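You operate a simulated robot arm through the tools that you are given. There is no shell and no other tool. Be economical: measure what you need, move in short steps, check, and stop when the job is done.

You are at the controls of a simulated robot arm. One attempt, no reset.

TASK
Load the green stop's channel with bars 120 mm 28/15 and 80 mm 15/15 and push the stop up tight.
Fine: slide the stop back first; the first bar goes in with its first number toward the blue block; leave the other bars.

Only the result counts: the job must be done as asked and must still hold three seconds after the hand-in. Knocking over, shifting, dropping, spilling or breaking anything else fails it.

THE ROBOT
A 7-joint arm with a two-finger parallel gripper, fixed in place. Base frame: the origin is at the foot of the arm, x ahead of it, y to its left, z up; the work surface is at about z = 0.827. Lengths are in m, angles in rad, forces in N, time in s.
With the tool pointing down near the work surface it reaches from about 0.36 to 0.78 m from the base axis. Its first joint turns from -2.897 to 2.897 rad. Payload 3.91 kg.
The TCP is the grasp point between the finger pads, 0.03 m short of the fingertips. In the tool frame z runs along the fingers and y along their closing line. Largest opening 0.11 m; finger width 0.02, thickness 0.01; the body of the gripper, 0.048 by 0.112 m, starts 0.055 m behind the TCP.
Orientation is that of the tool frame in the base frame, as [roll, pitch, yaw] about the fixed x, y, z axes, in that order (R = Rz(yaw) Ry(pitch) Rx(roll)). With the fingers straight down and closing along the base's y, the tool's x points along the base's -x, its y along +y and its z along -z.

THE INTERFACE
- The arm moves only by the tool jog_arm. Its argument "increments" is a list of rows, each an object of numbers (a shift or turn left out is 0, a gripper value left out holds the last): "rx", "ry", "rz": the turn, a rotation vector about the tool's x, y, z in rad; "x", "y", "z": the shift along the tool's x, y, z in m; "jaw": the gripper command, from -1 (fully open) to 1 (shut), values between in proportion. In form: [{"rx": .., "ry": .., "rz": .., "x": .., "y": .., "z": .., "jaw": ..}, ...]. A call has 1 to 10 rows; each row shifts and turns the commanded pose from where the row before left it, along the tool's axes as they then stand. A row lasts 0.2 s, in which the tool goes at most 0.05 m and 0.15 rad; a call with a longer step from one row to the next is refused whole, and so is a gripper value outside its range. A pose out of reach is approached as far as the arm can. The call stops where the force on the tool passes 60 N (or 10 N more than at its start, if that is more) or the arm is blocked; 0.2 s more then pass. The fingers move at their own pace (about 0.153 m/s each) and stop on an object; they squeeze with about 31 N. The grip force told is the motor's: it shows also when the fingers shut on nothing. Time passes only in rows, and 0.2 s behind the last, so rows that do not move let the fingers close. It gives the time, the measured TCP pose, the force on the tool (base axes), the opening and the grip force at its end, in the units of the frame above (readings bear some noise).
- Cameras (640 x 400 px; columns grow to the right, rows downward): "scene" is fixed at [0.2184, -0.6507, 1.4048]; the picture's right is [0.91, -0.41, 0.00], its down [-0.24, -0.52, -0.82] and it looks along [0.34, 0.75, -0.57] (base axes); focal length 366 px, centre (320, 200). "wrist" rides on the gripper at [0.077, 0.007, -0.114] in the tool frame; the picture's right is [-0.09, 1.00, 0.00], its down [-0.80, -0.07, -0.59] and it looks along [-0.59, -0.05, 0.80] (tool axes); focal length 270 px, centre (320, 200). There is no depth. A picture from a camera that has moved, and an enlarged one, comes with that camera's place and axes in the base frame and with its lens.
- capture(camera): a new picture of that camera. It takes no simulated time.
- move_column(by): slides the trunk up (or, below 0, down) by that many m; the arm rides with it, the base frame stays. It gives what a move gives, with no picture.
- enlarge(camera, box): a new picture of the part [left, top, right, bottom] of that camera's present view, enlarged. It takes no simulated time.
- close_job(): hands the job in; it is judged then, once.

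Go step by step. Nothing tells you positions but the pictures and the camera data: compare them with the known pose of the tool, close in by small moves and look again before you grip or let go. The budget is 120 turns and 76 pictures, counting those below and the enlarged ones. Unless the task says otherwise, let go and move clear before handing in, and close with one line.

The tools are called after "Emit:" as name(argument=value, ...) on one line, values as JSON. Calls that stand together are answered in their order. jog_arm: Moves the arm, as the interface text tells. Its arguments: {"type":"object","properties":{"increments":{"type":"array","items":{"type":"object","properties":{"rx":{"type":"number"},"ry":{"type":"number"},"rz":{"type":"number"},"x":{"type":"number"},"y":{"type":"number"},"z":{"type":"number"},"jaw":{"type":"number"}}}}},"required":["increments"]} The other tools are called the same way: move_column (by) slides the trunk up or down; capture (camera) takes a picture; enlarge (camera, box) takes an enlarged picture of a part of a camera's view; close_job () hands the job in.

At the start:

```text
clock: 0.0
position: [0.3866, 0.0166, 1.13]
ee_rot: [-3.142, -0.001, -3.141]
wrist_force: [0.0, -0.6, 0.1]
opening: 0.11
grasp_force: 0.1
trunk travel left (down, up): [-0.525, 0.085]
```

scene: 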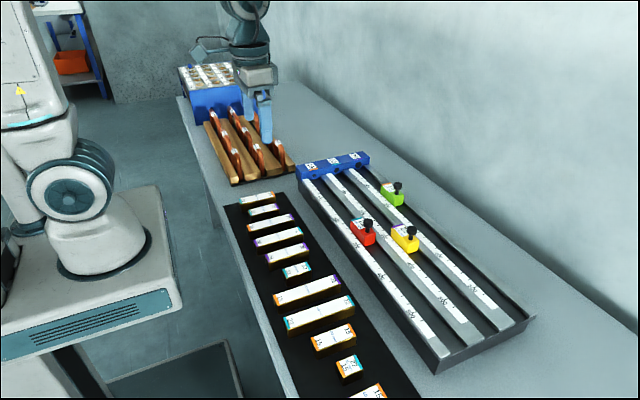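
wrist: 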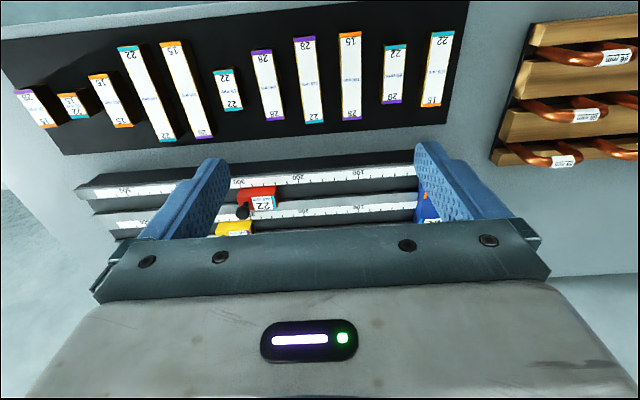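

I see a fixture with three channels (blue block at one end, stops in red, yellow, green) and a tray of bars. I'll zoom in to read the labels.

Emit:
enlarge(camera="scene", box=[220, 180, 400, 292])

Emit:
enlarge(camera="scene", box=[240, 280, 420, 400])

Emit:
enlarge(camera="scene", box=[290, 145, 430, 255])

Emit:
enlarge(camera="wrist", box=[0, 0, 240, 150])

Emit:
enlarge(camera="wrist", box=[200, 0, 480, 150])

```text
3.56 times, centred on (310, 236) of scene
camera zoom: at [0.2184, -0.6507, 1.4048], right [0.91, -0.41, 0.0], down [-0.24, -0.52, -0.82], along [0.34, 0.75, -0.57], focal length 1301 px, centre (356, 72)
```

zoom: 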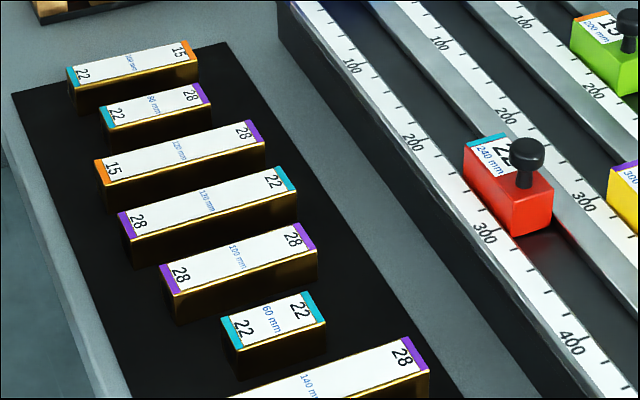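

```text
3.33 times, centred on (330, 340) of scene
camera zoom: at [0.2184, -0.6507, 1.4048], right [0.91, -0.41, 0.0], down [-0.24, -0.52, -0.82], along [0.34, 0.75, -0.57], focal length 1220 px, centre (287, -267)
```

zoom: 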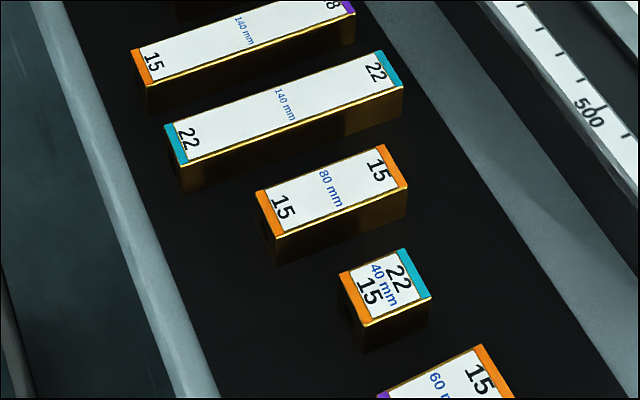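

```text
3.64 times, centred on (360, 200) of scene
camera zoom: at [0.2184, -0.6507, 1.4048], right [0.91, -0.41, 0.0], down [-0.24, -0.52, -0.82], along [0.34, 0.75, -0.57], focal length 1330 px, centre (174, 200)
```

zoom: 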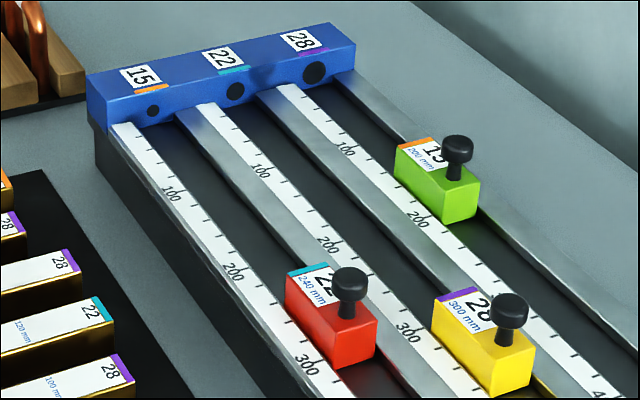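

```text
2.67 times, centred on (120, 75) of wrist
camera zoom: at [0.3082, 0.024, 1.2445], right [0.09, 1.0, 0.0], down [0.8, -0.07, 0.59], along [0.59, -0.05, -0.8], focal length 721 px, centre (853, 533)
```

zoom: 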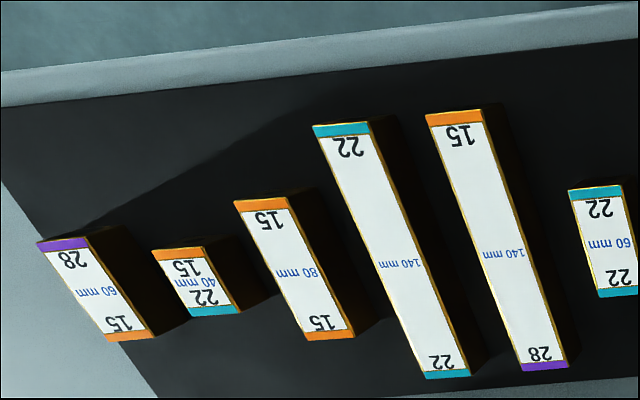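

```text
2.29 times, centred on (340, 75) of wrist
camera zoom: at [0.3082, 0.024, 1.2445], right [0.09, 1.0, 0.0], down [0.8, -0.07, 0.59], along [0.59, -0.05, -0.8], focal length 618 px, centre (274, 486)
```

zoom: 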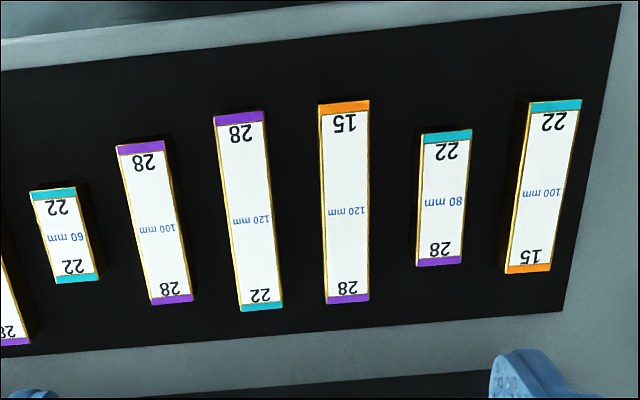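

I take the green channel to run along −y at x≈0.71, with its zero at y≈0.17 and the stop near y≈−0.02. The 120 mm 28/15 bar is near (0.40, 0.035) with its 28 end toward +x, and the 80 mm 15/15 bar is near (0.395, −0.31). I'll move over the green stop for a closer look.

Emit:
jog_arm(increments=[{"x": -0.047, "y": -0.005, "z": 0.01}, {"x": -0.047, "y": -0.006, "z": 0.01}, {"x": -0.047, "y": -0.006, "z": 0.01}, {"x": -0.047, "y": -0.006, "z": 0.01}, {"x": -0.047, "y": -0.006, "z": 0.01}, {"x": -0.047, "y": -0.006, "z": 0.01}, {"x": -0.04, "y": -0.004, "z": 0.015}, {"z": 0.03}, {"z": 0.02}, {}])

Emit:
capture(camera="wrist")

Emit:
capture(camera="scene")

```text
clock: 2.2
position: [0.7101, -0.0217, 1.0048]
ee_rot: [-3.14, 0.001, -3.141]
wrist_force: [0.1, -0.1, -0.5]
opening: 0.1101
grasp_force: 0.1
trunk travel left (down, up): [-0.525, 0.085]
```

```text
68 pictures are left
camera wrist: at [0.6309, -0.0148, 1.1194], right [0.09, 1.0, 0.0], down [0.8, -0.07, 0.59], along [0.59, -0.05, -0.8], focal length 270 px, centre (320, 200)
```

wrist: 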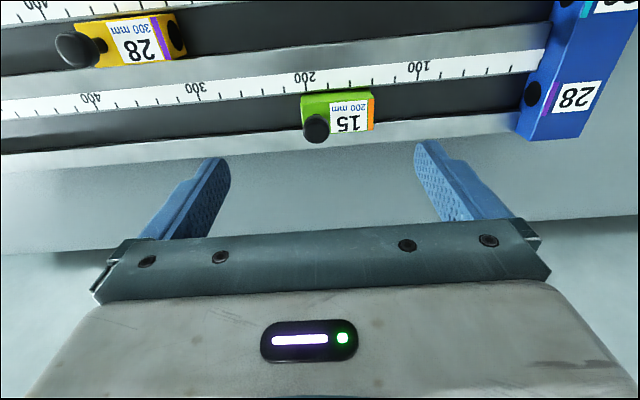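

```text
67 pictures are left
```

scene: 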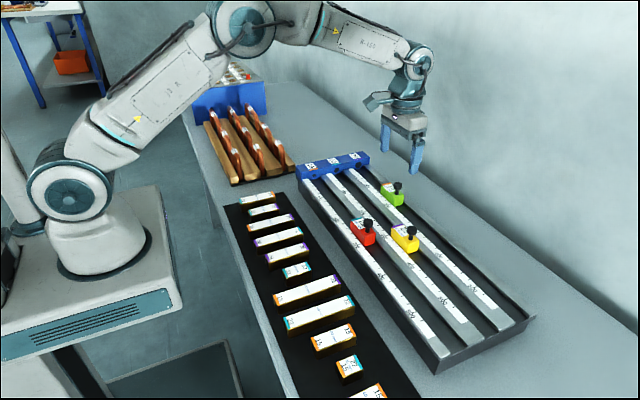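

Emit:
enlarge(camera="wrist", box=[250, 40, 450, 165])

Emit:
enlarge(camera="scene", box=[360, 150, 440, 230])

Emit:
enlarge(camera="scene", box=[410, 290, 550, 378])

```text
3.20 times, centred on (350, 102) of wrist
camera zoom: at [0.6309, -0.0148, 1.1194], right [0.09, 1.0, 0.0], down [0.8, -0.07, 0.59], along [0.59, -0.05, -0.8], focal length 865 px, centre (224, 512)
```

zoom: 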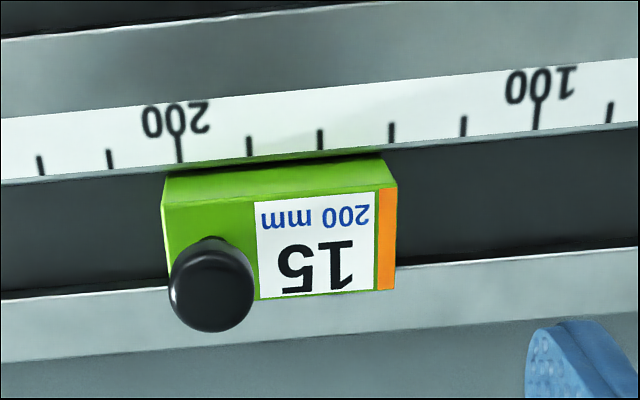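

```text
5.00 times, centred on (400, 190) of scene
camera zoom: at [0.2184, -0.6507, 1.4048], right [0.91, -0.41, 0.0], down [-0.24, -0.52, -0.82], along [0.34, 0.75, -0.57], focal length 1829 px, centre (-80, 250)
```

zoom: 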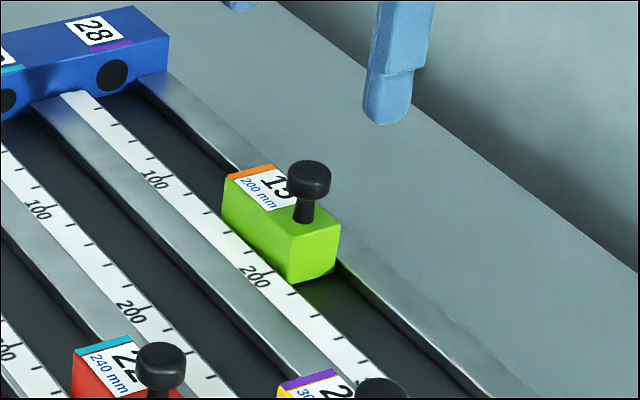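

```text
4.55 times, centred on (480, 334) of scene
camera zoom: at [0.2184, -0.6507, 1.4048], right [0.91, -0.41, 0.0], down [-0.24, -0.52, -0.82], along [0.34, 0.75, -0.57], focal length 1663 px, centre (-407, -409)
```

zoom: 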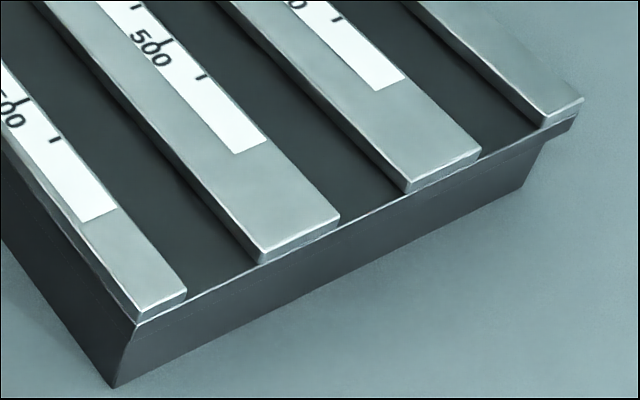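

The rail tops are at z≈0.862, with the channel at x 0.697–0.733 and its zero at y≈0.167. The stop's knob top is at (0.711, −0.026, 0.920), so I'll lower onto it and grip it.

Emit:
jog_arm(increments=[{"z": 0.03, "y": -0.004, "x": -0.001}, {"z": 0.03}, {"z": 0.013}, {"jaw": 1}, {"jaw": 1}, {"jaw": 1}])

Emit:
capture(camera="wrist")

Emit:
enlarge(camera="scene", box=[360, 130, 460, 230])

```text
clock: 3.6
position: [0.7082, -0.0251, 0.932]
ee_rot: [-3.141, 0.001, -3.141]
wrist_force: [-0.1, 0.9, 0.5]
opening: 0.0213
grasp_force: 45.1
trunk travel left (down, up): [-0.525, 0.085]
```

```text
63 pictures are left
camera wrist: at [0.6307, -0.0187, 1.0463], right [0.09, 1.0, 0.0], down [0.8, -0.07, 0.59], along [0.59, -0.05, -0.8], focal length 270 px, centre (320, 200)
```

wrist: 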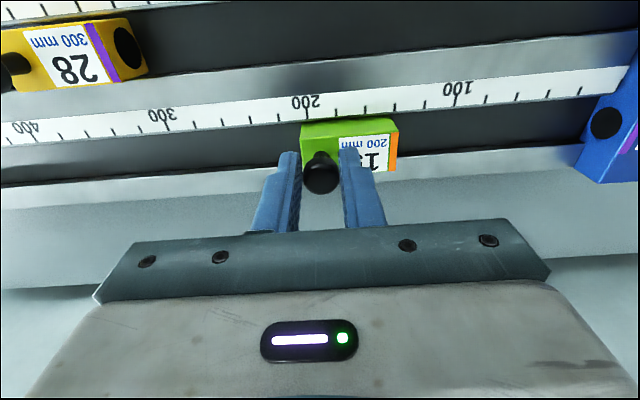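

```text
4.00 times, centred on (410, 180) of scene
camera zoom: at [0.2184, -0.6507, 1.4048], right [0.91, -0.41, 0.0], down [-0.24, -0.52, -0.82], along [0.34, 0.75, -0.57], focal length 1463 px, centre (-40, 280)
```

zoom: 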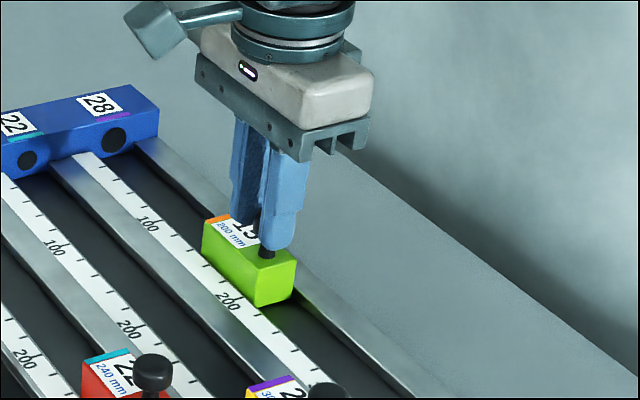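

The knob is gripped at 21 mm. I'll slide the stop back (−y) by 0.13 m.

Emit:
jog_arm(increments=[{"y": -0.01}, {"y": -0.015}, {"y": -0.015}, {"y": -0.015}, {"y": -0.015}, {"y": -0.015}, {"y": -0.015}, {"y": -0.015}, {"y": -0.015}, {}])

Emit:
capture(camera="wrist")

```text
clock: 5.8
position: [0.709, -0.1568, 0.9315]
ee_rot: [-3.139, -0.002, 3.14]
wrist_force: [-3.6, 15.5, -4.5]
opening: 0.0214
grasp_force: 45.0
trunk travel left (down, up): [-0.525, 0.085]
```

```text
61 pictures are left
camera wrist: at [0.631, -0.1491, 1.0465], right [0.09, 1.0, 0.0], down [0.8, -0.07, 0.59], along [0.59, -0.06, -0.8], focal length 270 px, centre (320, 200)
```

wrist: 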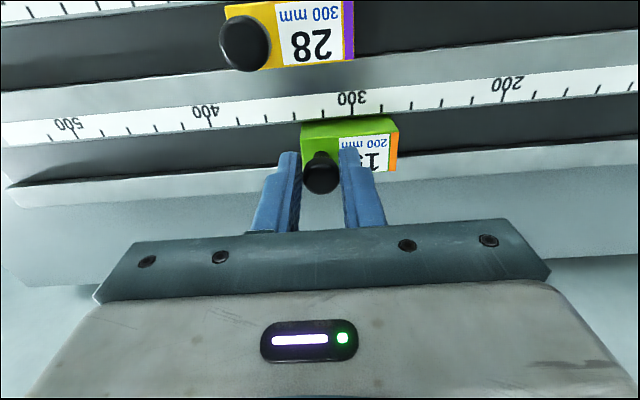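

The stop slid back and its face now reads about 275 mm. I'll release it, lift, and go over the 120 mm 28/15 bar.

Emit:
jog_arm(increments=[{"jaw": -1}, {"jaw": -1}, {"z": -0.045}, {"z": -0.045}])

Emit:
jog_arm(increments=[{"x": 0.0385, "y": 0.024}, {"x": 0.0385, "y": 0.024}, {"x": 0.0385, "y": 0.024}, {"x": 0.0385, "y": 0.024}, {"x": 0.0385, "y": 0.024}, {"x": 0.0385, "y": 0.024}, {"x": 0.0385, "y": 0.024}, {"x": 0.0385, "y": 0.024}, {"z": 0.03}, {}])

Emit:
capture(camera="wrist")

Emit:
capture(camera="scene")

```text
clock: 6.8
position: [0.709, -0.157, 1.0217]
ee_rot: [-3.141, -0.001, 3.14]
wrist_force: [0.3, -0.2, 0.6]
opening: 0.11
grasp_force: 0.0
trunk travel left (down, up): [-0.525, 0.085]
```

```text
clock: 9.0
position: [0.4014, 0.034, 0.9914]
ee_rot: [3.14, 0.001, -3.14]
wrist_force: [0.1, 0.6, 0.1]
opening: 0.1101
grasp_force: 0.1
trunk travel left (down, up): [-0.525, 0.085]
```

```text
60 pictures are left
camera wrist: at [0.3228, 0.043, 1.1068], right [0.09, 1.0, 0.0], down [0.8, -0.07, 0.59], along [0.59, -0.05, -0.8], focal length 270 px, centre (320, 200)
```

wrist: 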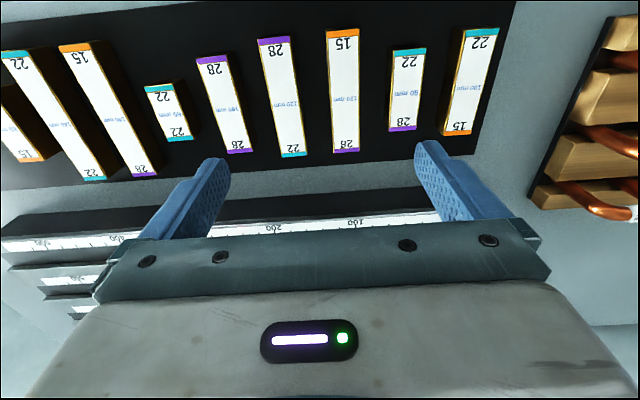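

```text
59 pictures are left
```

scene: 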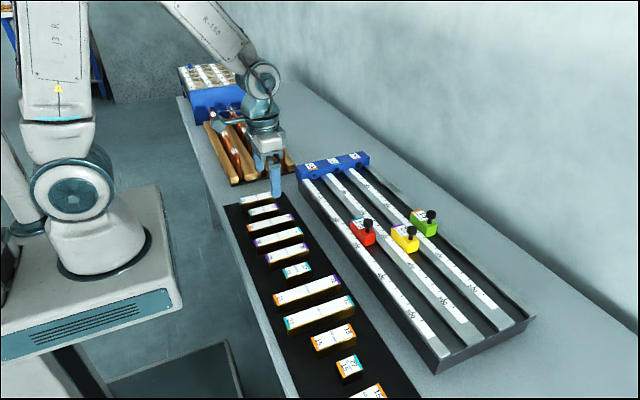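

Emit:
enlarge(camera="wrist", box=[200, 10, 440, 160])

Emit:
enlarge(camera="scene", box=[220, 180, 330, 260])

```text
2.67 times, centred on (320, 85) of wrist
camera zoom: at [0.3228, 0.043, 1.1068], right [0.09, 1.0, 0.0], down [0.8, -0.07, 0.59], along [0.59, -0.05, -0.8], focal length 721 px, centre (320, 507)
```

zoom: 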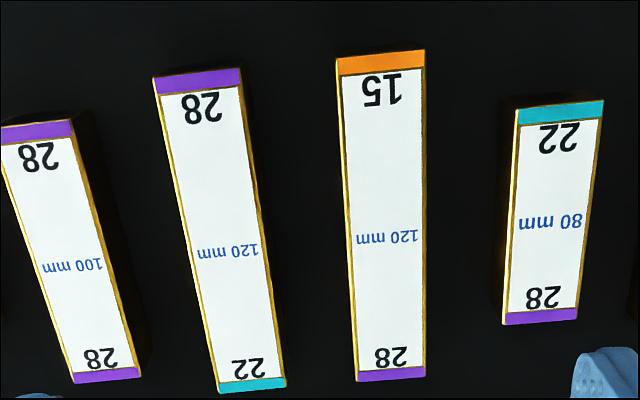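

```text
5.00 times, centred on (275, 220) of scene
camera zoom: at [0.2184, -0.6507, 1.4048], right [0.91, -0.41, 0.0], down [-0.24, -0.52, -0.82], along [0.34, 0.75, -0.57], focal length 1829 px, centre (545, 100)
```

zoom: 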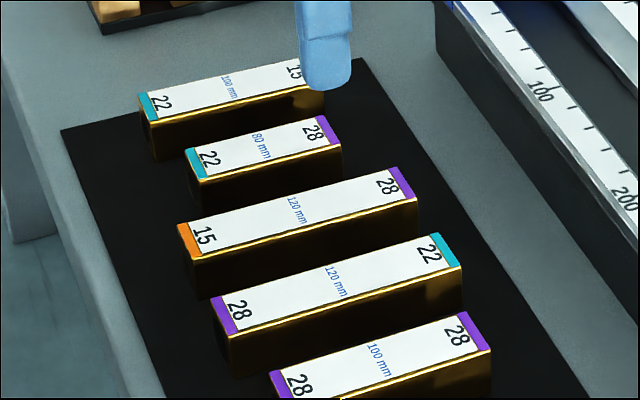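

The bar is at roughly (0.401, 0.060) with its top at z≈0.836, and the neighbours are about 30 mm away on each side. I'll narrow the opening to 50 mm, centre over the bar and descend partway.

Emit:
jog_arm(increments=[{"y": 0.026, "jaw": 0.09}, {"z": 0.04, "jaw": 0.09}, {"z": 0.04}, {}])

Emit:
capture(camera="wrist")

Emit:
enlarge(camera="scene", box=[220, 150, 330, 240])

```text
clock: 10.0
position: [0.4001, 0.0617, 0.9135]
ee_rot: [-3.141, -0.001, 3.141]
wrist_force: [0.4, -0.1, -0.2]
opening: 0.0499
grasp_force: 0.1
trunk travel left (down, up): [-0.525, 0.085]
```

```text
56 pictures are left
camera wrist: at [0.3223, 0.0697, 1.0272], right [0.09, 1.0, 0.0], down [0.8, -0.07, 0.59], along [0.59, -0.05, -0.8], focal length 270 px, centre (320, 200)
```

wrist: 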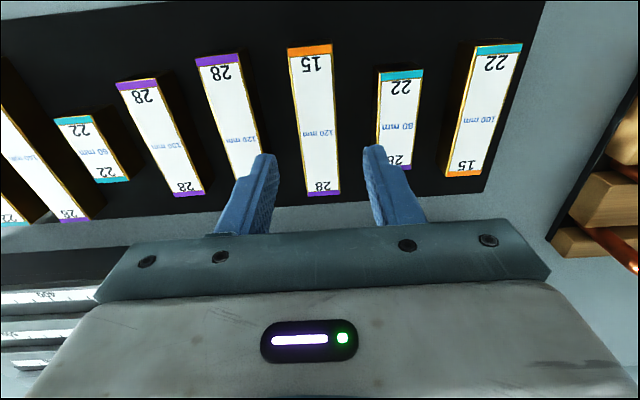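

```text
4.44 times, centred on (275, 195) of scene
camera zoom: at [0.2184, -0.6507, 1.4048], right [0.91, -0.41, 0.0], down [-0.24, -0.52, -0.82], along [0.34, 0.75, -0.57], focal length 1626 px, centre (520, 222)
```

zoom: 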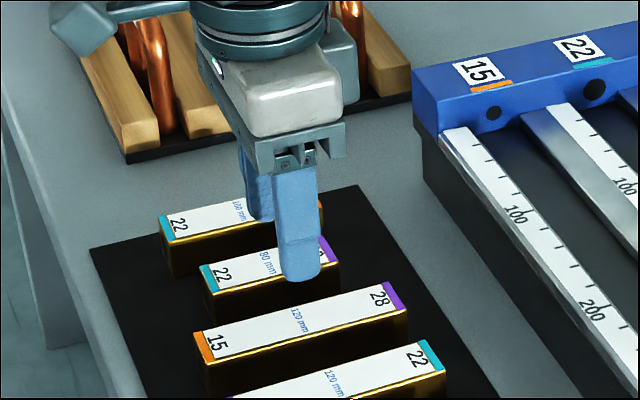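

Emit:
jog_arm(increments=[{"z": 0.03}, {"z": 0.01, "x": -0.003, "y": -0.001}, {}])

Emit:
capture(camera="wrist")

Emit:
enlarge(camera="scene", box=[230, 170, 320, 240])

```text
clock: 10.8
position: [0.4041, 0.0605, 0.8732]
ee_rot: [3.141, -0.001, 3.141]
wrist_force: [0.1, -0.5, -0.2]
opening: 0.0503
grasp_force: 0.1
trunk travel left (down, up): [-0.525, 0.085]
```

```text
54 pictures are left
camera wrist: at [0.3254, 0.0682, 0.9869], right [0.09, 1.0, 0.0], down [0.8, -0.07, 0.59], along [0.59, -0.05, -0.8], focal length 270 px, centre (320, 200)
```

wrist: 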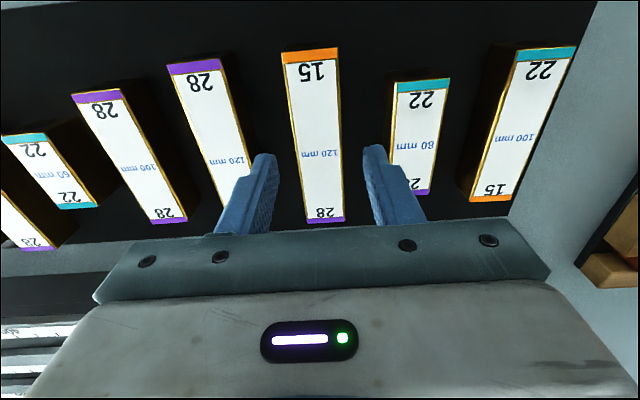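

```text
5.71 times, centred on (275, 205) of scene
camera zoom: at [0.2184, -0.6507, 1.4048], right [0.91, -0.41, 0.0], down [-0.24, -0.52, -0.82], along [0.34, 0.75, -0.57], focal length 2090 px, centre (577, 171)
```

zoom: 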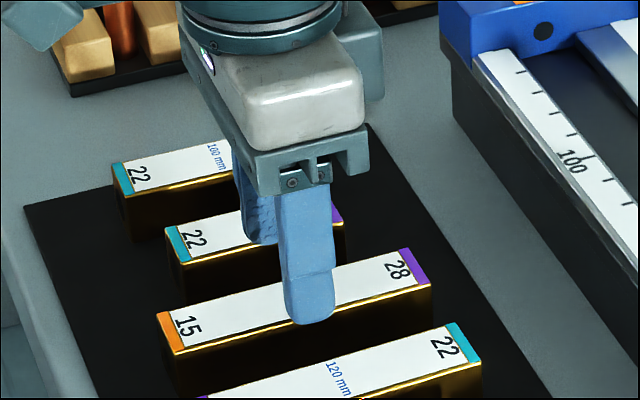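

From the finger position I put the bar top at z≈0.833. I'll grip with the tips about 13 mm below it, so they stay clear of the rails later.

Emit:
jog_arm(increments=[{"z": 0.012}, {"z": 0.0115}, {"jaw": 1}, {"jaw": 1}, {"jaw": 1}])

Emit:
enlarge(camera="scene", box=[230, 170, 320, 240])

Emit:
capture(camera="wrist")

```text
clock: 12.0
position: [0.4049, 0.0602, 0.8496]
ee_rot: [-3.141, 0.0, -3.142]
wrist_force: [0.4, -2.6, 4.0]
opening: 0.0297
grasp_force: 30.6
trunk travel left (down, up): [-0.525, 0.085]
```

```text
5.71 times, centred on (275, 205) of scene
camera zoom: at [0.2184, -0.6507, 1.4048], right [0.91, -0.41, 0.0], down [-0.24, -0.52, -0.82], along [0.34, 0.75, -0.57], focal length 2090 px, centre (577, 171)
```

zoom: 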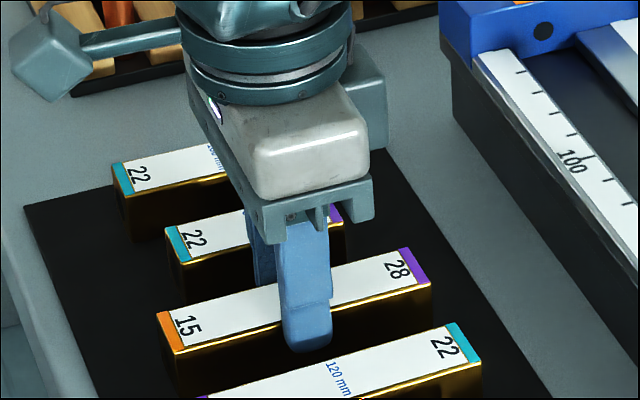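

```text
51 pictures are left
camera wrist: at [0.326, 0.0679, 0.9635], right [0.09, 1.0, 0.0], down [0.8, -0.07, 0.59], along [0.59, -0.05, -0.8], focal length 270 px, centre (320, 200)
```

wrist: 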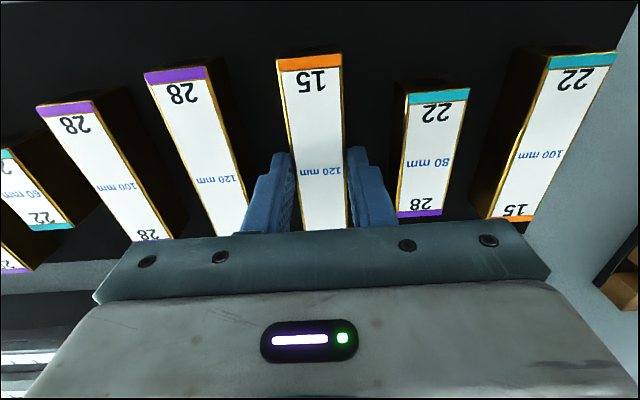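

The bar is gripped at 29.7 mm wide. I'll lift it straight up, then turn it +90° so the 28 end faces +y.

Emit:
jog_arm(increments=[{"z": -0.02}, {"z": -0.04}, {"z": -0.045}, {"z": -0.045}, {"z": -0.03}, {}])

Emit:
jog_arm(increments=[{"rz": -0.1428, "x": -0.01}, {"rz": -0.1428}, {"rz": -0.1428}, {"rz": -0.1428}, {"rz": -0.1428}, {"rz": -0.1428}, {"rz": -0.1428}, {"rz": -0.1428}, {"rz": -0.1428}, {"rz": -0.1428}])

Emit:
capture(camera="scene")

```text
clock: 13.4
position: [0.4051, 0.0611, 1.0287]
ee_rot: [3.141, 0.001, -3.141]
wrist_force: [0.0, -0.1, -4.7]
opening: 0.0297
grasp_force: 30.9
trunk travel left (down, up): [-0.525, 0.085]
```

```text
clock: 15.6
position: [0.4152, 0.0598, 1.028]
ee_rot: [-3.141, 0.001, -1.71]
wrist_force: [0.1, 0.7, -5.0]
opening: 0.0298
grasp_force: 30.9
trunk travel left (down, up): [-0.525, 0.085]
```

```text
50 pictures are left
```

scene: 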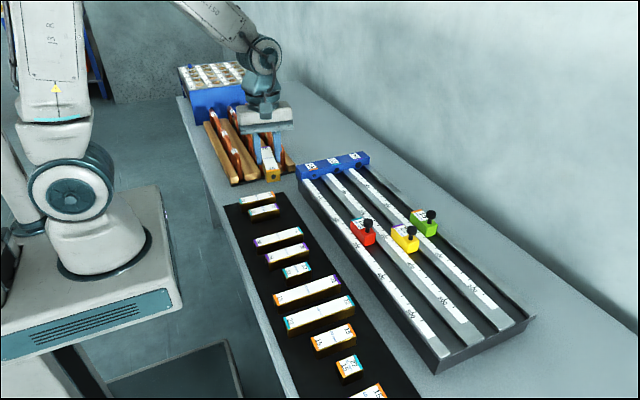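

The orange 15 end now faces −y, so the 28 end faces the blue block as needed. I'll finish the turn and move over the channel.

Emit:
jog_arm(increments=[{"rz": -0.1388}, {"y": -0.043, "x": -0.005}, {"y": -0.043, "x": -0.005}, {"y": -0.043, "x": -0.005}, {"y": -0.043, "x": -0.005}, {"y": -0.043, "x": -0.005}, {"y": -0.043, "x": -0.005}, {"y": -0.042, "x": -0.006}, {"x": -0.003}, {}])

Emit:
capture(camera="wrist")

Emit:
capture(camera="scene")

```text
clock: 17.8
position: [0.715, 0.0982, 1.0278]
ee_rot: [3.137, -0.001, -1.577]
wrist_force: [0.5, 0.5, -4.7]
opening: 0.0297
grasp_force: 30.9
trunk travel left (down, up): [-0.525, 0.085]
```

```text
49 pictures are left
camera wrist: at [0.7063, 0.0227, 1.1421], right [-1.0, 0.09, 0.0], down [0.07, 0.8, 0.59], along [0.05, 0.59, -0.8], focal length 270 px, centre (320, 200)
```

wrist: 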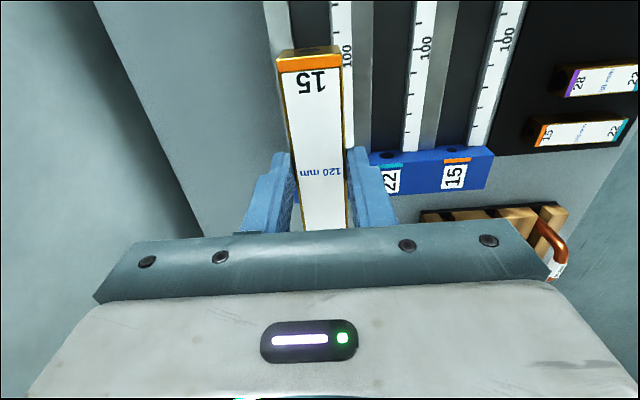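

```text
48 pictures are left
```

scene: 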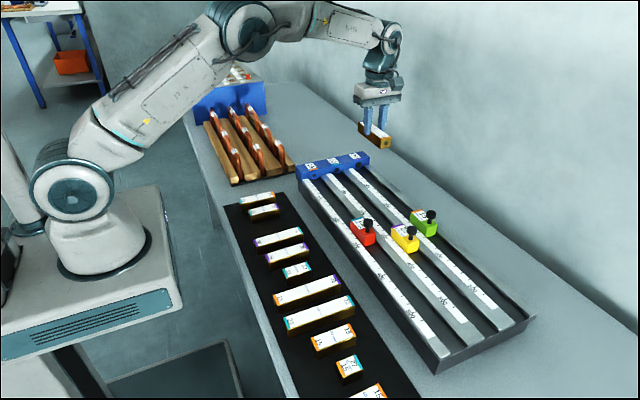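

Emit:
jog_arm(increments=[{"z": 0.03, "y": 0.001, "rz": -0.005}, {"z": 0.03}, {"z": 0.03}, {"z": 0.01}, {}])

Emit:
capture(camera="wrist")

Emit:
enlarge(camera="scene", box=[310, 120, 420, 200])

```text
clock: 19.0
position: [0.7129, 0.0992, 0.9272]
ee_rot: [-3.141, 0.001, -1.569]
wrist_force: [-0.4, -0.1, -5.2]
opening: 0.0298
grasp_force: 31.1
trunk travel left (down, up): [-0.525, 0.085]
```

```text
47 pictures are left
camera wrist: at [0.7057, 0.0228, 1.0421], right [-1.0, 0.09, 0.0], down [0.07, 0.8, 0.59], along [0.05, 0.59, -0.8], focal length 270 px, centre (320, 200)
```

wrist: 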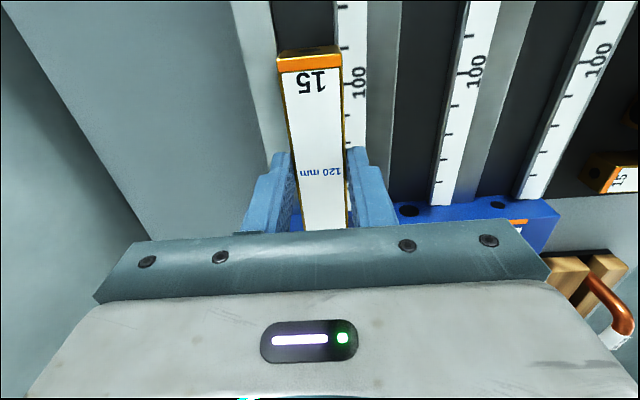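

```text
5.00 times, centred on (365, 160) of scene
camera zoom: at [0.2184, -0.6507, 1.4048], right [0.91, -0.41, 0.0], down [-0.24, -0.52, -0.82], along [0.34, 0.75, -0.57], focal length 1829 px, centre (95, 400)
```

zoom: 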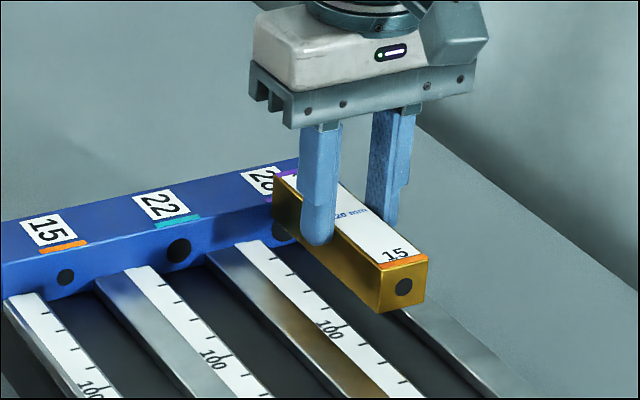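

Emit:
enlarge(camera="wrist", box=[220, 0, 400, 112])

```text
3.56 times, centred on (310, 56) of wrist
camera zoom: at [0.7057, 0.0228, 1.0421], right [-1.0, 0.09, 0.0], down [0.07, 0.8, 0.59], along [0.05, 0.59, -0.8], focal length 961 px, centre (356, 712)
```

zoom: 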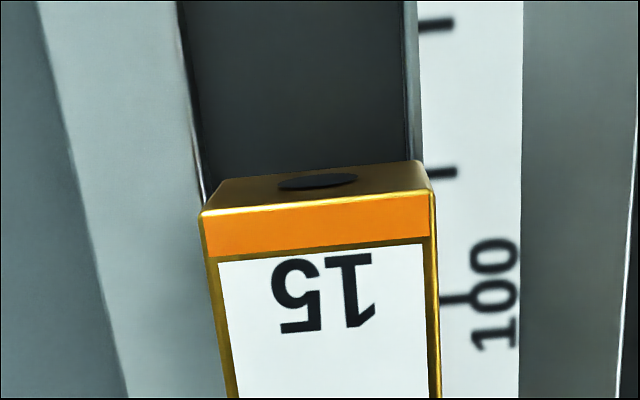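

The channel centre comes out at x≈0.7144, so I'll nudge +1.7 mm and descend in small steps, watching the force.

Emit:
jog_arm(increments=[{"y": -0.0017}, {"z": 0.005}, {"z": 0.005}, {"z": 0.004}, {}])

Emit:
enlarge(camera="scene", box=[310, 120, 420, 200])

Emit:
enlarge(camera="wrist", box=[220, 0, 400, 112])

```text
clock: 20.2
position: [0.7151, 0.0984, 0.9143]
ee_rot: [3.139, 0.001, -1.57]
wrist_force: [0.7, 0.2, -4.2]
opening: 0.0296
grasp_force: 31.7
trunk travel left (down, up): [-0.525, 0.085]
```

```text
5.00 times, centred on (365, 160) of scene
camera zoom: at [0.2184, -0.6507, 1.4048], right [0.91, -0.41, 0.0], down [-0.24, -0.52, -0.82], along [0.34, 0.75, -0.57], focal length 1829 px, centre (95, 400)
```

zoom: 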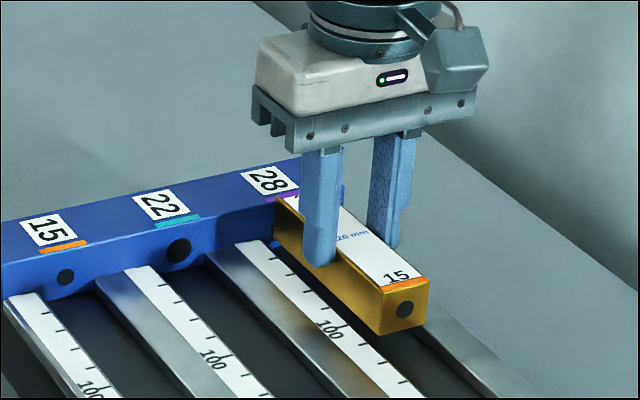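

```text
3.56 times, centred on (310, 56) of wrist
camera zoom: at [0.7076, 0.022, 1.0282], right [-1.0, 0.09, 0.0], down [0.07, 0.8, 0.59], along [0.05, 0.59, -0.8], focal length 961 px, centre (356, 712)
```

zoom: 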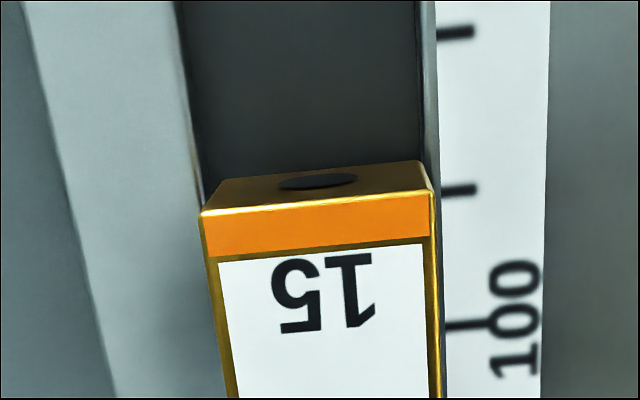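

Emit:
jog_arm(increments=[{"z": 0.003}, {"z": 0.003}, {}])

Emit:
enlarge(camera="scene", box=[340, 140, 420, 200])

```text
clock: 21.0
position: [0.7141, 0.0988, 0.9083]
ee_rot: [-3.141, 0.0, -1.571]
wrist_force: [0.0, -0.1, -4.1]
opening: 0.0297
grasp_force: 30.7
trunk travel left (down, up): [-0.525, 0.085]
```

```text
6.67 times, centred on (380, 170) of scene
camera zoom: at [0.2184, -0.6507, 1.4048], right [0.91, -0.41, 0.0], down [-0.24, -0.52, -0.82], along [0.34, 0.75, -0.57], focal length 2439 px, centre (-80, 400)
```

zoom: 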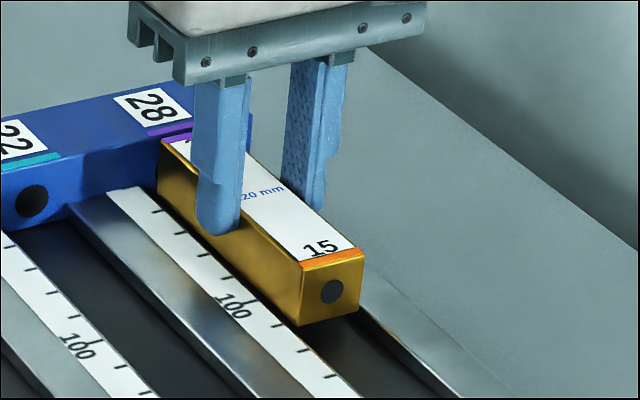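

Emit:
jog_arm(increments=[{"z": 0.002}, {"z": 0.002}, {}])

Emit:
jog_arm(increments=[{"z": 0.002}, {}])

Emit:
enlarge(camera="scene", box=[340, 140, 420, 200])

```text
clock: 21.8
position: [0.7158, 0.0986, 0.9041]
ee_rot: [3.141, -0.001, -1.571]
wrist_force: [0.5, -0.5, -4.3]
opening: 0.0297
grasp_force: 30.7
trunk travel left (down, up): [-0.525, 0.085]
```

```text
clock: 22.4
position: [0.7159, 0.0978, 0.9028]
ee_rot: [3.141, 0.0, -1.571]
wrist_force: [-0.2, -0.2, -4.8]
opening: 0.0299
grasp_force: 31.4
trunk travel left (down, up): [-0.525, 0.085]
```

```text
6.67 times, centred on (380, 170) of scene
camera zoom: at [0.2184, -0.6507, 1.4048], right [0.91, -0.41, 0.0], down [-0.24, -0.52, -0.82], along [0.34, 0.75, -0.57], focal length 2439 px, centre (-80, 400)
```

zoom: 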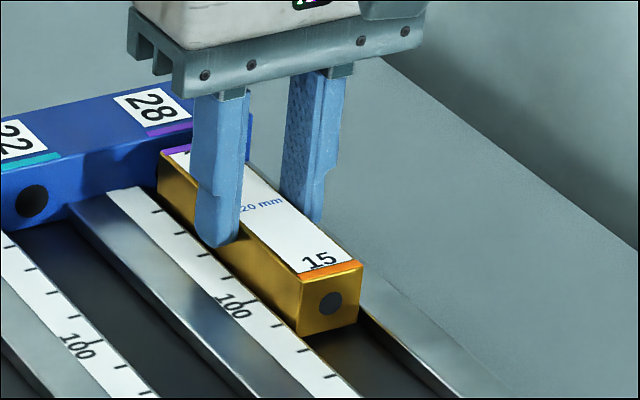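

Emit:
jog_arm(increments=[{"z": 0.002}, {}])

Emit:
enlarge(camera="wrist", box=[220, 0, 400, 112])

Emit:
enlarge(camera="scene", box=[365, 160, 405, 190])

```text
clock: 23.0
position: [0.7159, 0.0993, 0.9004]
ee_rot: [-3.141, 0.001, -1.571]
wrist_force: [-0.1, 0.7, -4.8]
opening: 0.0296
grasp_force: 31.0
trunk travel left (down, up): [-0.525, 0.085]
```

```text
3.56 times, centred on (310, 56) of wrist
camera zoom: at [0.7077, 0.0224, 1.0146], right [-1.0, 0.09, 0.0], down [0.07, 0.8, 0.59], along [0.05, 0.59, -0.8], focal length 961 px, centre (356, 712)
```

zoom: 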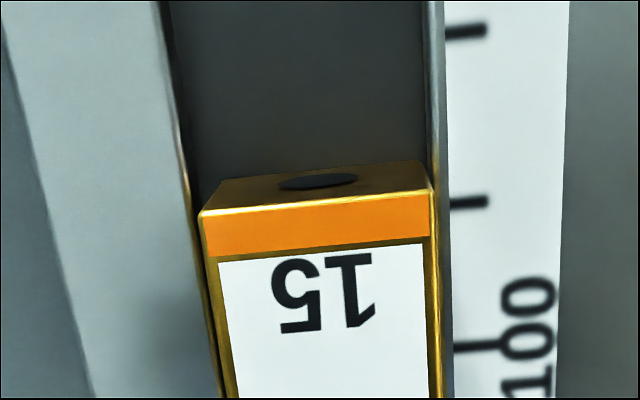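

```text
13.33 times, centred on (385, 175) of scene
camera zoom: at [0.2184, -0.6507, 1.4048], right [0.91, -0.41, 0.0], down [-0.24, -0.52, -0.82], along [0.34, 0.75, -0.57], focal length 4878 px, centre (-547, 533)
```

zoom: 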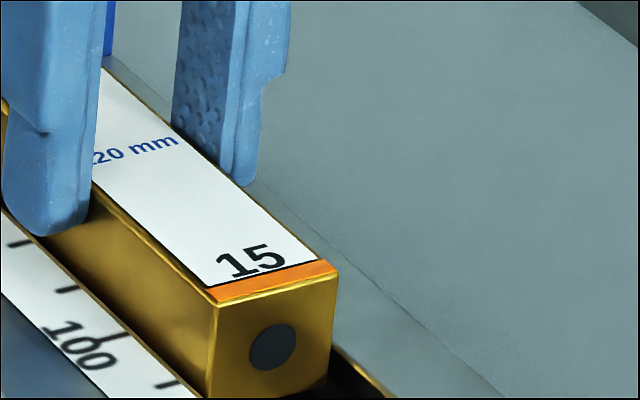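

Emit:
jog_arm(increments=[{"z": 0.002}, {}])

Emit:
jog_arm(increments=[{"z": 0.0015}, {}])

Emit:
enlarge(camera="scene", box=[350, 150, 410, 195])

```text
clock: 23.6
position: [0.7152, 0.0986, 0.8988]
ee_rot: [3.14, 0.0, -1.569]
wrist_force: [0.1, -0.4, -4.2]
opening: 0.0298
grasp_force: 30.9
trunk travel left (down, up): [-0.525, 0.085]
```

```text
clock: 24.2
position: [0.7156, 0.0991, 0.8988]
ee_rot: [-3.139, 0.0, -1.57]
wrist_force: [1.3, 0.3, 3.5]
opening: 0.0296
grasp_force: 31.1
trunk travel left (down, up): [-0.525, 0.085]
```

```text
8.89 times, centred on (380, 172) of scene
camera zoom: at [0.2184, -0.6507, 1.4048], right [0.91, -0.41, 0.0], down [-0.24, -0.52, -0.82], along [0.34, 0.75, -0.57], focal length 3252 px, centre (-213, 444)
```

zoom: 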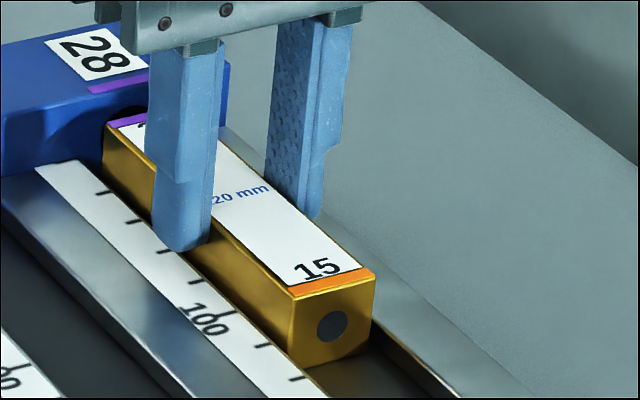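

The force jumped by about 8 N at z≈0.8985, so the bar looks seated between the rails. I'll open a little, lift and check.

Emit:
jog_arm(increments=[{"jaw": 0.2}, {"jaw": 0.0}, {"z": -0.03}, {"z": -0.045}, {"z": -0.045}, {"x": 0.04}, {}])

Emit:
capture(camera="wrist")

Emit:
enlarge(camera="scene", box=[330, 140, 450, 240])

```text
clock: 25.8
position: [0.7158, 0.0599, 1.0182]
ee_rot: [3.141, -0.001, -1.568]
wrist_force: [0.5, 0.2, 0.3]
opening: 0.055
grasp_force: 0.0
trunk travel left (down, up): [-0.525, 0.085]
```

```text
37 pictures are left
camera wrist: at [0.7073, -0.017, 1.1328], right [-1.0, 0.09, 0.0], down [0.07, 0.8, 0.59], along [0.05, 0.59, -0.8], focal length 270 px, centre (320, 200)
```

wrist: 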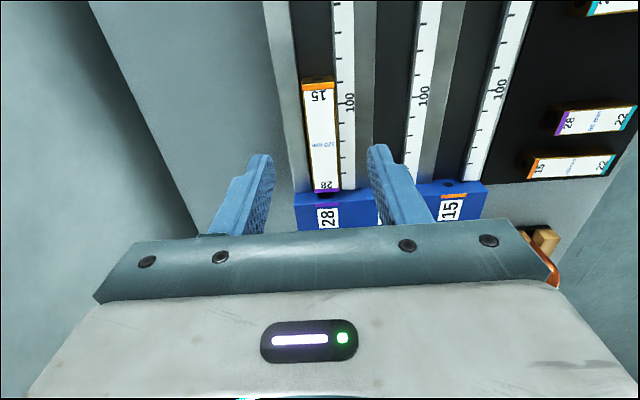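

```text
4.00 times, centred on (390, 190) of scene
camera zoom: at [0.2184, -0.6507, 1.4048], right [0.91, -0.41, 0.0], down [-0.24, -0.52, -0.82], along [0.34, 0.75, -0.57], focal length 1463 px, centre (40, 240)
```

zoom: 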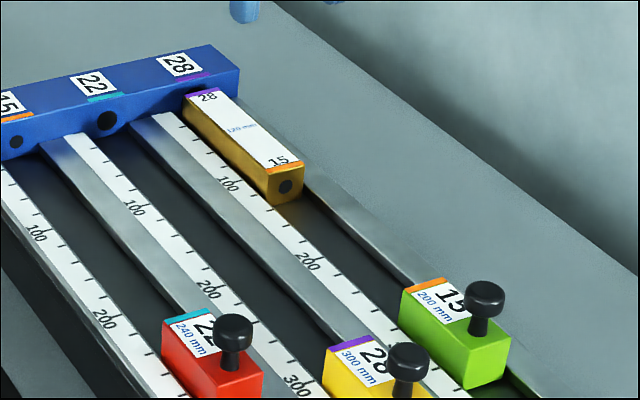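

The first bar is seated with its 28 end toward the blue block. Next I'll go to the 80 mm 15/15 bar.

Emit:
jog_arm(increments=[{"x": 0.036, "y": 0.031}, {"x": 0.036, "y": 0.031}, {"x": 0.036, "y": 0.031}, {"x": 0.036, "y": 0.031}, {"x": 0.036, "y": 0.031}, {"x": 0.036, "y": 0.031}, {"x": 0.036, "y": 0.031}, {"x": 0.036, "y": 0.031}, {"x": 0.036, "y": 0.031}, {"x": 0.036, "y": 0.031}])

Emit:
jog_arm(increments=[{"rz": 0.1428}, {"rz": 0.1428}, {"rz": 0.1428}, {"rz": 0.1428}, {"rz": 0.1428}, {"rz": 0.1428}, {"rz": 0.1428}, {"rz": 0.1428}, {"rz": 0.1428}, {"rz": 0.1428}])

Emit:
jog_arm(increments=[{"rz": 0.1428}, {"z": 0.02}, {}])

Emit:
capture(camera="wrist")

Emit:
enlarge(camera="scene", box=[260, 280, 410, 400])

```text
clock: 28.0
position: [0.4042, -0.3037, 1.0187]
ee_rot: [3.141, 0.0, -1.572]
wrist_force: [0.8, 0.0, -0.6]
opening: 0.0548
grasp_force: 0.0
trunk travel left (down, up): [-0.525, 0.085]
```

```text
clock: 30.2
position: [0.4063, -0.3024, 1.0183]
ee_rot: [3.14, -0.002, -3.0]
wrist_force: [0.0, 0.5, 0.6]
opening: 0.0549
grasp_force: 0.1
trunk travel left (down, up): [-0.525, 0.085]
```

```text
clock: 31.0
position: [0.4046, -0.3018, 0.9963]
ee_rot: [-3.141, 0.0, 3.141]
wrist_force: [0.9, -0.2, -0.1]
opening: 0.055
grasp_force: 0.0
trunk travel left (down, up): [-0.525, 0.085]
```

```text
35 pictures are left
camera wrist: at [0.3275, -0.2946, 1.1109], right [0.09, 1.0, 0.0], down [0.8, -0.07, 0.59], along [0.59, -0.05, -0.8], focal length 270 px, centre (320, 200)
```

wrist: 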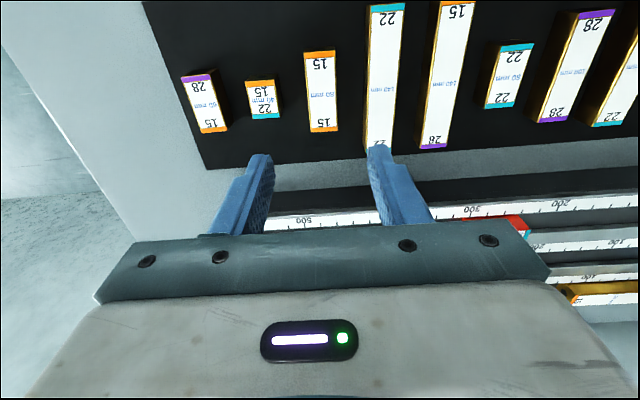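

```text
3.33 times, centred on (335, 340) of scene
camera zoom: at [0.2184, -0.6507, 1.4048], right [0.91, -0.41, 0.0], down [-0.24, -0.52, -0.82], along [0.34, 0.75, -0.57], focal length 1220 px, centre (270, -267)
```

zoom: 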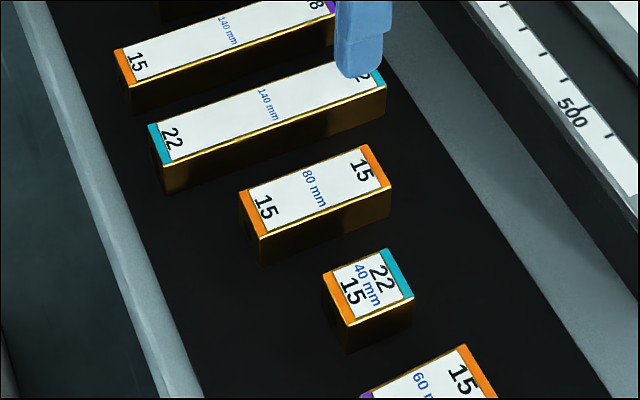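

Emit:
enlarge(camera="wrist", box=[230, 30, 410, 142])

```text
3.56 times, centred on (320, 86) of wrist
camera zoom: at [0.3275, -0.2946, 1.1109], right [0.09, 1.0, 0.0], down [0.8, -0.07, 0.59], along [0.59, -0.05, -0.8], focal length 961 px, centre (320, 605)
```

zoom: 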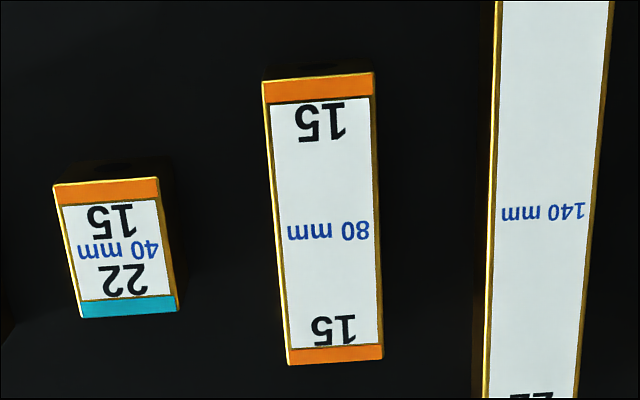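

Emit:
jog_arm(increments=[{"y": 0.0022, "x": 0.001, "jaw": 0.09}, {"z": 0.04}, {"z": 0.04}, {"z": 0.043}, {}])

Emit:
capture(camera="wrist")

Emit:
enlarge(camera="scene", box=[290, 280, 380, 350])

```text
clock: 32.2
position: [0.4046, -0.2998, 0.8745]
ee_rot: [-3.14, 0.0, -3.141]
wrist_force: [0.0, -0.6, 0.2]
opening: 0.0502
grasp_force: 0.1
trunk travel left (down, up): [-0.525, 0.085]
```

```text
32 pictures are left
camera wrist: at [0.327, -0.2929, 0.9886], right [0.09, 1.0, 0.0], down [0.8, -0.07, 0.59], along [0.59, -0.05, -0.8], focal length 270 px, centre (320, 200)
```

wrist: 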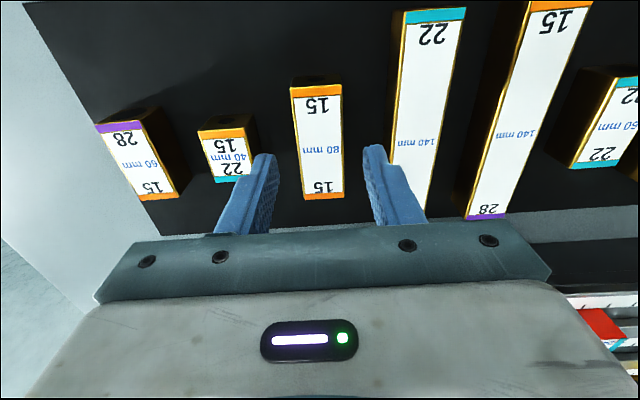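

```text
5.71 times, centred on (335, 315) of scene
camera zoom: at [0.2184, -0.6507, 1.4048], right [0.91, -0.41, 0.0], down [-0.24, -0.52, -0.82], along [0.34, 0.75, -0.57], focal length 2090 px, centre (234, -457)
```

zoom: 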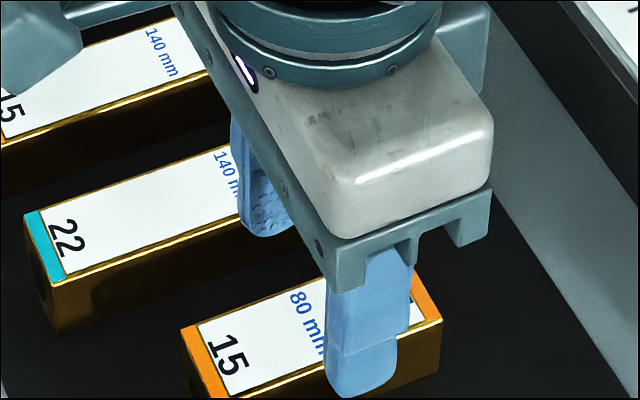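

Emit:
jog_arm(increments=[{"z": 0.012}, {"z": 0.0125}, {"jaw": 1}, {"jaw": 1}, {"jaw": 1}])

Emit:
capture(camera="wrist")

```text
clock: 33.4
position: [0.4054, -0.2994, 0.8494]
ee_rot: [3.139, 0.001, -3.14]
wrist_force: [0.1, 2.1, 1.0]
opening: 0.0296
grasp_force: 30.8
trunk travel left (down, up): [-0.525, 0.085]
```

```text
30 pictures are left
camera wrist: at [0.3266, -0.2923, 0.964], right [0.09, 1.0, 0.0], down [0.8, -0.07, 0.59], along [0.59, -0.05, -0.8], focal length 270 px, centre (320, 200)
```

wrist: 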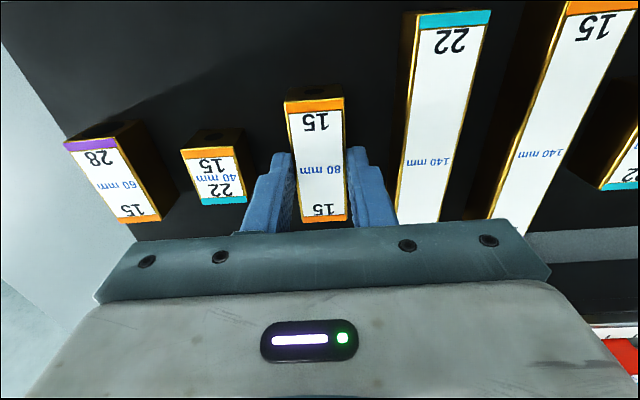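

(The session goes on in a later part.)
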